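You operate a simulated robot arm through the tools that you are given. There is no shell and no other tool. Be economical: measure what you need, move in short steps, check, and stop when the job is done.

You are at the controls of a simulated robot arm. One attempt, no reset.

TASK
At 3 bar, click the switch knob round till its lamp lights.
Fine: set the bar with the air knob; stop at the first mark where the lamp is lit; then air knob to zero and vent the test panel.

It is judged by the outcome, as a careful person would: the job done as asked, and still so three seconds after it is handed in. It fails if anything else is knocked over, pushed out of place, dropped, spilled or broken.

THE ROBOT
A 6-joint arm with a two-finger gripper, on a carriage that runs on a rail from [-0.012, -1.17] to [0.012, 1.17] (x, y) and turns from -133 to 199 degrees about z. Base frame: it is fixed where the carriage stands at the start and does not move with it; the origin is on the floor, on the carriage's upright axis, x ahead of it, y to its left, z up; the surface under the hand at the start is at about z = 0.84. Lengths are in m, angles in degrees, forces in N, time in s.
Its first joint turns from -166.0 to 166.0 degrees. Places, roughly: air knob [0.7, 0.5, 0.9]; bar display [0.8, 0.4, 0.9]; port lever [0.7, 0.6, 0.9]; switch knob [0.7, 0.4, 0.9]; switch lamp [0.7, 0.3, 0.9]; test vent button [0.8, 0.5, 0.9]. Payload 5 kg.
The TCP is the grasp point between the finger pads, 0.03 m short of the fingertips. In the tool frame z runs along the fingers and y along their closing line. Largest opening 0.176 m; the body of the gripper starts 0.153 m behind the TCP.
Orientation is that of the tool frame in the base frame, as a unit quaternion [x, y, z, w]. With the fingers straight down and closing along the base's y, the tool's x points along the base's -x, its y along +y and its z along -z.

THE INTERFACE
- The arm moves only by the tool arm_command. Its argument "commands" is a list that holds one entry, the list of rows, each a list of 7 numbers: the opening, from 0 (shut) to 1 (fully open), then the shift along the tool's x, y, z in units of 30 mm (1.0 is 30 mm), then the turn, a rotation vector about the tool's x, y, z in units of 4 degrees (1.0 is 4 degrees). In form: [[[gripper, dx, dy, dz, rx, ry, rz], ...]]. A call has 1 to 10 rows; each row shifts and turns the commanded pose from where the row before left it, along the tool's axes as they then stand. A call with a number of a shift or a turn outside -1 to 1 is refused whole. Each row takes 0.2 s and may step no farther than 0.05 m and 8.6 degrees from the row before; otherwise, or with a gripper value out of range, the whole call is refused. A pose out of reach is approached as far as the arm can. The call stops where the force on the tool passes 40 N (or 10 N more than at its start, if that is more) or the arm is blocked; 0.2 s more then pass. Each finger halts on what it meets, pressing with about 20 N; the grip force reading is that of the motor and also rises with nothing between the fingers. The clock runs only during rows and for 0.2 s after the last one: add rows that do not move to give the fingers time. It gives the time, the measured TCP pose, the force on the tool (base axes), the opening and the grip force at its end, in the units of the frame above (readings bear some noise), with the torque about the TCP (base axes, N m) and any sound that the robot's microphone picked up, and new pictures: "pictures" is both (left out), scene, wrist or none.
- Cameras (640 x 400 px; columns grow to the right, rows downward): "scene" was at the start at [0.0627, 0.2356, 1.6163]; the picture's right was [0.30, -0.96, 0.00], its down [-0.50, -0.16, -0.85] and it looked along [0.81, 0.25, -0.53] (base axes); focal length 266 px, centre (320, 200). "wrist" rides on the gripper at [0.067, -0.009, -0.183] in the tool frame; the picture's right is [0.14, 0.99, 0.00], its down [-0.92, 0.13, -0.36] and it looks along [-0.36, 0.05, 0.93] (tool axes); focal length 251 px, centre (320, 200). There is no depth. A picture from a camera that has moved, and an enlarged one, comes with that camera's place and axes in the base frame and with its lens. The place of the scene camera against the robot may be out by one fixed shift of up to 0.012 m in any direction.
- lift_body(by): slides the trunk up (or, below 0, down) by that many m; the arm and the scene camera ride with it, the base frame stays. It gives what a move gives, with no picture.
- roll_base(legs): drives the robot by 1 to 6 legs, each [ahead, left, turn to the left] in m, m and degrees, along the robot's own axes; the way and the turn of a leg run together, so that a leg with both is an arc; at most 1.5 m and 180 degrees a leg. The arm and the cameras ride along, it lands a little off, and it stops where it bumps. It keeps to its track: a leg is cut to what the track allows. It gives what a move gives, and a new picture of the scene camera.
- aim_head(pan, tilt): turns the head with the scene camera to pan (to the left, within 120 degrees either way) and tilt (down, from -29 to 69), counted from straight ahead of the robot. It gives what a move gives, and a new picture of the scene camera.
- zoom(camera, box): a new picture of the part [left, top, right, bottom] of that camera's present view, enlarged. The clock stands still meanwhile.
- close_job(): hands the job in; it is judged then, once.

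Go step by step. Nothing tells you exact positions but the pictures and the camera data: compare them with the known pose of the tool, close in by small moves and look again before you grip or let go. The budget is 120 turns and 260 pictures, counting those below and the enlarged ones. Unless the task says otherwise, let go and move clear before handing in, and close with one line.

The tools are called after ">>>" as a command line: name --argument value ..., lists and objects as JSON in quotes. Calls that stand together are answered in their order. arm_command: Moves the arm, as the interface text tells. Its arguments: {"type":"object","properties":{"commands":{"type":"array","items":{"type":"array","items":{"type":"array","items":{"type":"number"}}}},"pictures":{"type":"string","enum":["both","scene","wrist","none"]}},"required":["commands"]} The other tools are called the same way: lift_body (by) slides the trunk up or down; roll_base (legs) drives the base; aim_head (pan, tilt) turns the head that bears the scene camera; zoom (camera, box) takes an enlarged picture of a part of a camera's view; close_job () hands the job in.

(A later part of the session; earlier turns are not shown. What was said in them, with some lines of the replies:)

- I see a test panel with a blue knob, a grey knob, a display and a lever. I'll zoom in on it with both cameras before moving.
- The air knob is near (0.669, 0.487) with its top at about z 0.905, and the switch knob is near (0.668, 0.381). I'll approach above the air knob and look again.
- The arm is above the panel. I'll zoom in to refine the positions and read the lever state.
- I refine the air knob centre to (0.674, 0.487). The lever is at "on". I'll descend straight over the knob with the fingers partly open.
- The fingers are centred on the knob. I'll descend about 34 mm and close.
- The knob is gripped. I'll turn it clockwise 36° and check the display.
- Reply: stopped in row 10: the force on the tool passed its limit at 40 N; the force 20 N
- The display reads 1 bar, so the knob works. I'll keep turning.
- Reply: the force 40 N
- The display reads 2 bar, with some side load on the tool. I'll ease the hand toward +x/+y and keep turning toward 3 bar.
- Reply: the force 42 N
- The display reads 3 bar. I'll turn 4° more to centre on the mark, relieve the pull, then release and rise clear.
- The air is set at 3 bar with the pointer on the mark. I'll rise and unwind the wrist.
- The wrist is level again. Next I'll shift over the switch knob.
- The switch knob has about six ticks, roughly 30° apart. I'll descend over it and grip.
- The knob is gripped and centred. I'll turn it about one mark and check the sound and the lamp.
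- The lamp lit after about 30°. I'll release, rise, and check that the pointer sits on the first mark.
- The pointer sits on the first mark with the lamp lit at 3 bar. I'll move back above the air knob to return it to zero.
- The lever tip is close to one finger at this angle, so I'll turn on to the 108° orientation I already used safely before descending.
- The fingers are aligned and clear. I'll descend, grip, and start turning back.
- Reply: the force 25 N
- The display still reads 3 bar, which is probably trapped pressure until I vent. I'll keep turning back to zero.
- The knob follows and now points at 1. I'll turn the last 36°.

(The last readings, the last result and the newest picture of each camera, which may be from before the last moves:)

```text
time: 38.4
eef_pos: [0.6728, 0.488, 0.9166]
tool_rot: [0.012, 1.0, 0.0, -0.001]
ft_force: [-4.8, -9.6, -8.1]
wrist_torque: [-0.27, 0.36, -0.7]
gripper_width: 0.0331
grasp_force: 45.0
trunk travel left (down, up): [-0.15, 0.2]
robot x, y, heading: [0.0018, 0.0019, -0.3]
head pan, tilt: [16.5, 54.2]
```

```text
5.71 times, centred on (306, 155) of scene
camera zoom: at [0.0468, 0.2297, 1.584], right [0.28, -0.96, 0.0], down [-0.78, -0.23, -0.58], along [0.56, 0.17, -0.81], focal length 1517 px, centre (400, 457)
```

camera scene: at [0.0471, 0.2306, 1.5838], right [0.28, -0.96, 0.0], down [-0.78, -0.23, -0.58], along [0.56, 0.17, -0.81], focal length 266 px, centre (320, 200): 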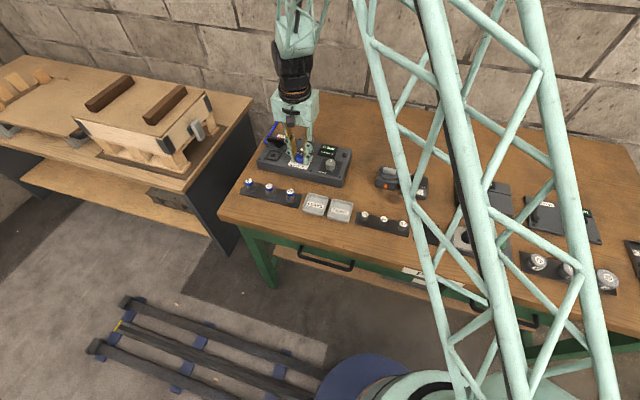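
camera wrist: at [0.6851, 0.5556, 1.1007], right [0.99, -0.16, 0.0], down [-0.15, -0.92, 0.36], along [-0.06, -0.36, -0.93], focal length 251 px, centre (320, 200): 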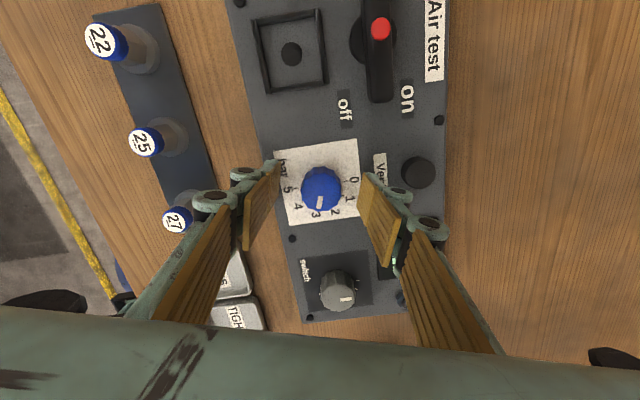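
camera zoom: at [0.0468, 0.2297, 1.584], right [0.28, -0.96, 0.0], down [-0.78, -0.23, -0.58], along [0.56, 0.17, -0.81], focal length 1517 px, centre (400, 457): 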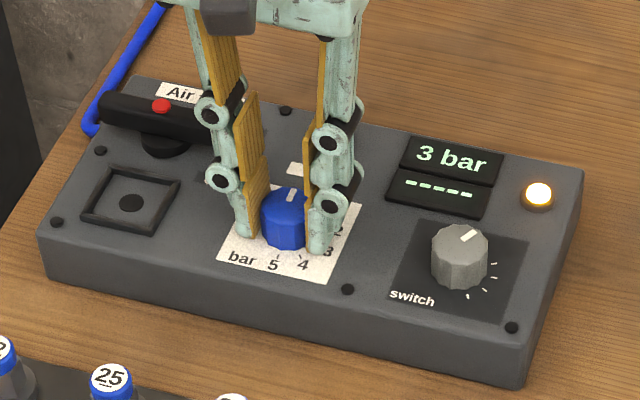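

The pointer is at 0 against the stop, and pressure stays at 3 bar until vented. I'll release, rise, close the fingers and move above the Vent button near (0.762, 0.485).

>>> arm_command --commands '[[[0.25, 0, 0, 0, 0, 0, 0], [0.4, 0, 0, 0, 0, 0, 0], [0.4, 0, 0, 0, 0, 0, 0], [0.4, 0, 0, -1, 0, 0, 0], [0.4, 0, 0, -1, 0, 0, 0], [0.2, -0.5, 0, -0.3, 0, 0, 0], [0, -0.83, 0, 0, 0, 0, 0], [0, -0.83, -0.1, 0, 0, 0, 0], [0, -0.83, 0, 0, 0, 0, 0], [0, 0, 0, 0, 0, 0, 0]]]' --pictures "wrist"

>>> zoom --camera "scene" --box '[250, 120, 362, 190]'

```text
time: 40.6
eef_pos: [0.7643, 0.4836, 0.9878]
tool_rot: [0.012, 1.0, 0.0, -0.001]
ft_force: [-0.2, 0.3, -0.1]
wrist_torque: [0.02, 0.04, 0.0]
gripper_width: 0.0
grasp_force: 20.4
trunk travel left (down, up): [-0.15, 0.2]
robot x, y, heading: [-0.0005, 0.0021, 0.1]
head pan, tilt: [16.5, 54.2]
camera wrist: at [0.6979, 0.4742, 1.1708], right [-0.11, 0.99, 0.0], down [0.93, 0.11, 0.36], along [0.36, 0.04, -0.93], focal length 251 px, centre (320, 200)
```

wrist: 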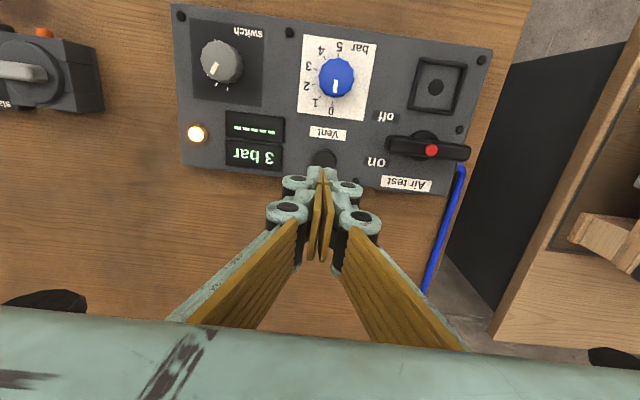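

```text
5.71 times, centred on (306, 155) of scene
camera zoom: at [0.0472, 0.23, 1.5839], right [0.28, -0.96, 0.0], down [-0.78, -0.23, -0.58], along [0.56, 0.17, -0.81], focal length 1517 px, centre (400, 457)
```

zoom: 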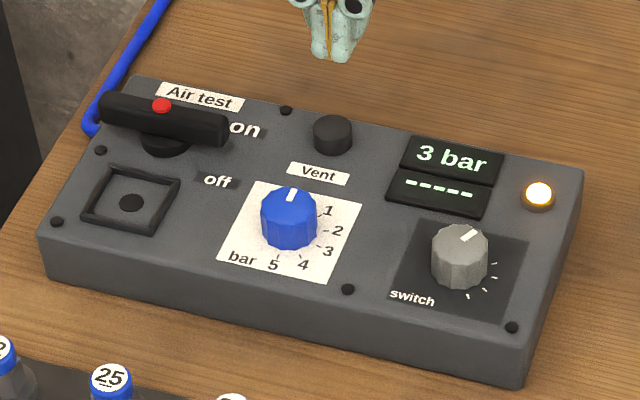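

The air knob is at 0 and the switch pointer is unchanged. I'll align over the button and step down onto it gently.

>>> arm_command --commands '[[[0, 0.2, 0.1, 0.8, 0, 0, 0], [0, 0, 0, 0.8, 0, 0, 0], [0, 0, 0, 0.2, 0, 0, 0], [0, 0, 0, 0.15, 0, 0, 0], [0, 0, 0, 0, 0, 0, 0]]]' --pictures "none"

>>> zoom --camera "scene" --box '[250, 120, 362, 190]'

>>> zoom --camera "wrist" --box '[200, 80, 440, 230]'

```text
time: 41.8
eef_pos: [0.755, 0.487, 0.929]
tool_rot: [0.012, 1.0, 0.001, -0.001]
ft_force: [0.6, 0.1, -0.4]
wrist_torque: [0.0, 0.01, -0.02]
gripper_width: 0.0
grasp_force: 20.3
trunk travel left (down, up): [-0.15, 0.2]
robot x, y, heading: [0.0012, 0.0013, -0.1]
head pan, tilt: [16.5, 54.2]
```

```text
5.71 times, centred on (306, 155) of scene
camera zoom: at [0.0467, 0.23, 1.584], right [0.28, -0.96, 0.0], down [-0.78, -0.23, -0.58], along [0.56, 0.17, -0.81], focal length 1517 px, centre (400, 457)
```

zoom: 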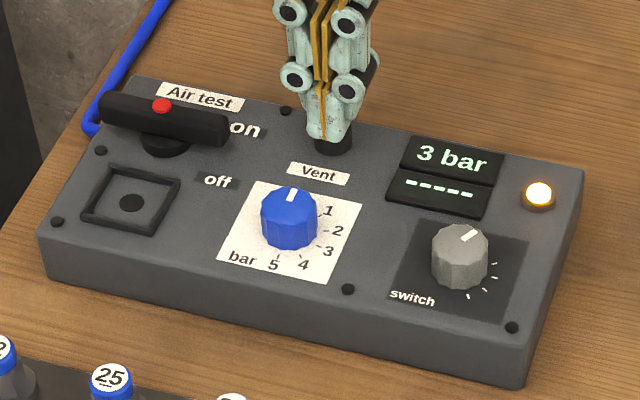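

```text
2.67 times, centred on (320, 155) of wrist
camera zoom: at [0.6901, 0.4777, 1.1119], right [-0.11, 0.99, 0.0], down [0.93, 0.11, 0.36], along [0.36, 0.04, -0.93], focal length 670 px, centre (320, 320)
```

zoom: 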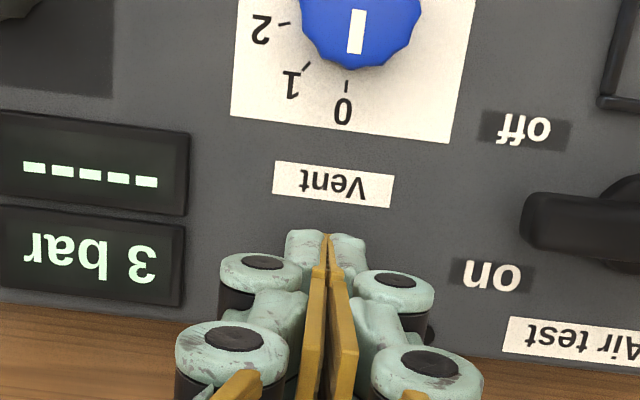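

The fingertips are over the button. I'll press down in small steps and hold briefly.

>>> arm_command --commands '[[[0, -0.05, -0.06, 0.1, 0, 0, 0], [0, 0, 0, 0.07, 0, 0, 0], [0, 0, 0, 0.07, 0, 0, 0], [0, 0, 0, 0.07, 0, 0, 0], [0, 0, 0, 0.07, 0, 0, 0], [0, 0, 0, 0, 0, 0, 0]]]' --pictures "none"

>>> zoom --camera "scene" --box '[250, 120, 362, 190]'

```text
time: 43.2
eef_pos: [0.7572, 0.484, 0.918]
tool_rot: [0.012, 1.0, 0.0, 0.0]
ft_force: [3.9, -0.1, 14.7]
wrist_torque: [-0.01, -0.08, -0.03]
gripper_width: 0.0061
grasp_force: 45.2
trunk travel left (down, up): [-0.15, 0.2]
robot x, y, heading: [-0.0008, -0.0024, -0.1]
head pan, tilt: [16.5, 54.2]
heard: click
```

```text
5.71 times, centred on (306, 155) of scene
camera zoom: at [0.0463, 0.2295, 1.5842], right [0.28, -0.96, 0.0], down [-0.78, -0.23, -0.58], along [0.56, 0.17, -0.81], focal length 1517 px, centre (400, 457)
```

zoom: 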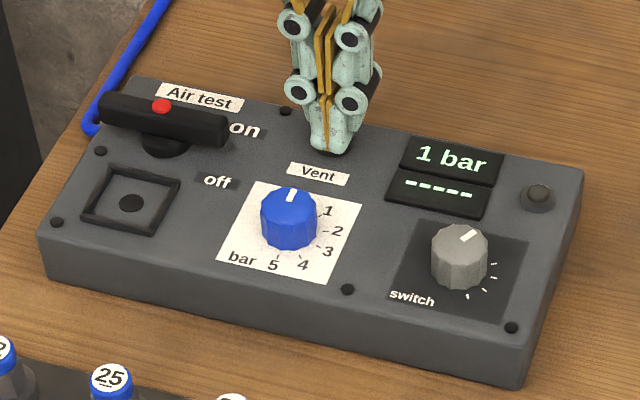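

It clicked and the pressure is falling, now 1 bar. I'll hold a bit longer.

>>> arm_command --commands '[[[0, 0, 0, 0, 0, 0, 0], [0, 0, 0, 0, 0, 0, 0], [0, 0, 0, 0, 0, 0, 0], [0, 0, 0, 0, 0, 0, 0], [0, 0, 0, 0, 0, 0, 0], [0, 0, 0, 0, 0, 0, 0], [0, 0, 0, 0, 0, 0, 0], [0, 0, 0, 0, 0, 0, 0]]]' --pictures "none"

>>> zoom --camera "scene" --box '[250, 120, 362, 190]'

```text
time: 45.0
eef_pos: [0.7562, 0.4843, 0.9179]
tool_rot: [0.013, 1.0, 0.0, 0.0]
ft_force: [5.3, 0.5, 18.5]
wrist_torque: [0.02, -0.14, 0.04]
gripper_width: 0.0062
grasp_force: 45.4
trunk travel left (down, up): [-0.15, 0.2]
robot x, y, heading: [-0.001, -0.001, -0.2]
head pan, tilt: [16.5, 54.2]
```

```text
5.71 times, centred on (306, 155) of scene
camera zoom: at [0.0462, 0.2295, 1.5841], right [0.28, -0.96, 0.0], down [-0.78, -0.23, -0.58], along [0.56, 0.17, -0.81], focal length 1517 px, centre (400, 457)
```

zoom: 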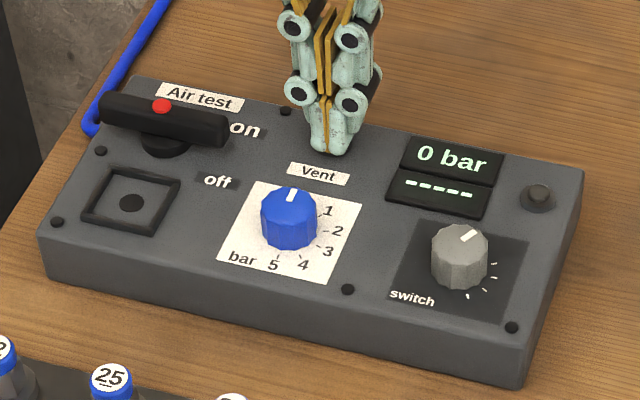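

The panel reads 0 bar. I'll rise straight up, clear of the panel, and check the final state.

>>> arm_command --commands '[[[0, 0, 0, -0.5, 0, 0, 0], [0, 0, 0, -1, 0, 0, 0], [0, 0, 0, -1, 0, 0, 0], [0, 0, 0, -1, 0, 0, 0], [0, 0, 0, -1, 0, 0, 0], [0, 0, 0, -1, 0, 0, 0], [0, 0, 0, 0, 0, 0, 0], [0, 0, 0, 0, 0, 0, 0]]]' --pictures "none"

>>> zoom --camera "scene" --box '[250, 120, 362, 190]'

>>> zoom --camera "wrist" --box '[200, 60, 440, 210]'

```text
time: 46.8
eef_pos: [0.7575, 0.4851, 1.0817]
tool_rot: [0.012, 1.0, -0.001, -0.001]
ft_force: [0.0, 0.1, -0.2]
wrist_torque: [0.02, 0.06, -0.02]
gripper_width: 0.0002
grasp_force: 45.3
trunk travel left (down, up): [-0.15, 0.2]
robot x, y, heading: [0.0008, -0.0071, -0.1]
head pan, tilt: [16.5, 54.2]
```

```text
5.71 times, centred on (306, 155) of scene
camera zoom: at [0.0469, 0.2301, 1.5839], right [0.28, -0.96, 0.0], down [-0.78, -0.23, -0.58], along [0.56, 0.17, -0.81], focal length 1517 px, centre (400, 457)
```

zoom: 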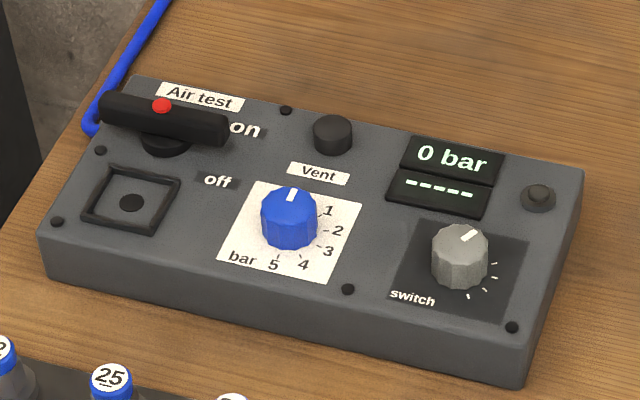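

```text
2.67 times, centred on (320, 135) of wrist
camera zoom: at [0.6913, 0.477, 1.2654], right [-0.11, 0.99, 0.0], down [0.93, 0.11, 0.36], along [0.36, 0.04, -0.93], focal length 670 px, centre (320, 373)
```

zoom: 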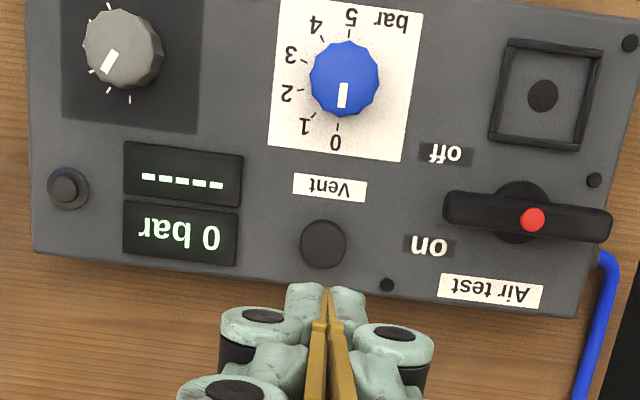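

The switch knob is on the first lit mark, the air knob is at 0, the panel reads 0 bar, and the arm is clear. I'm handing the job in.

>>> close_job

```text
The job is handed in.
```

The job is done: at 3 bar the lamp first lit at the switch knob's first mark past its start, and I left the knob there. I then turned the air knob to 0 and vented the panel, which reads 0 bar. The lamp went out as the pressure dropped.
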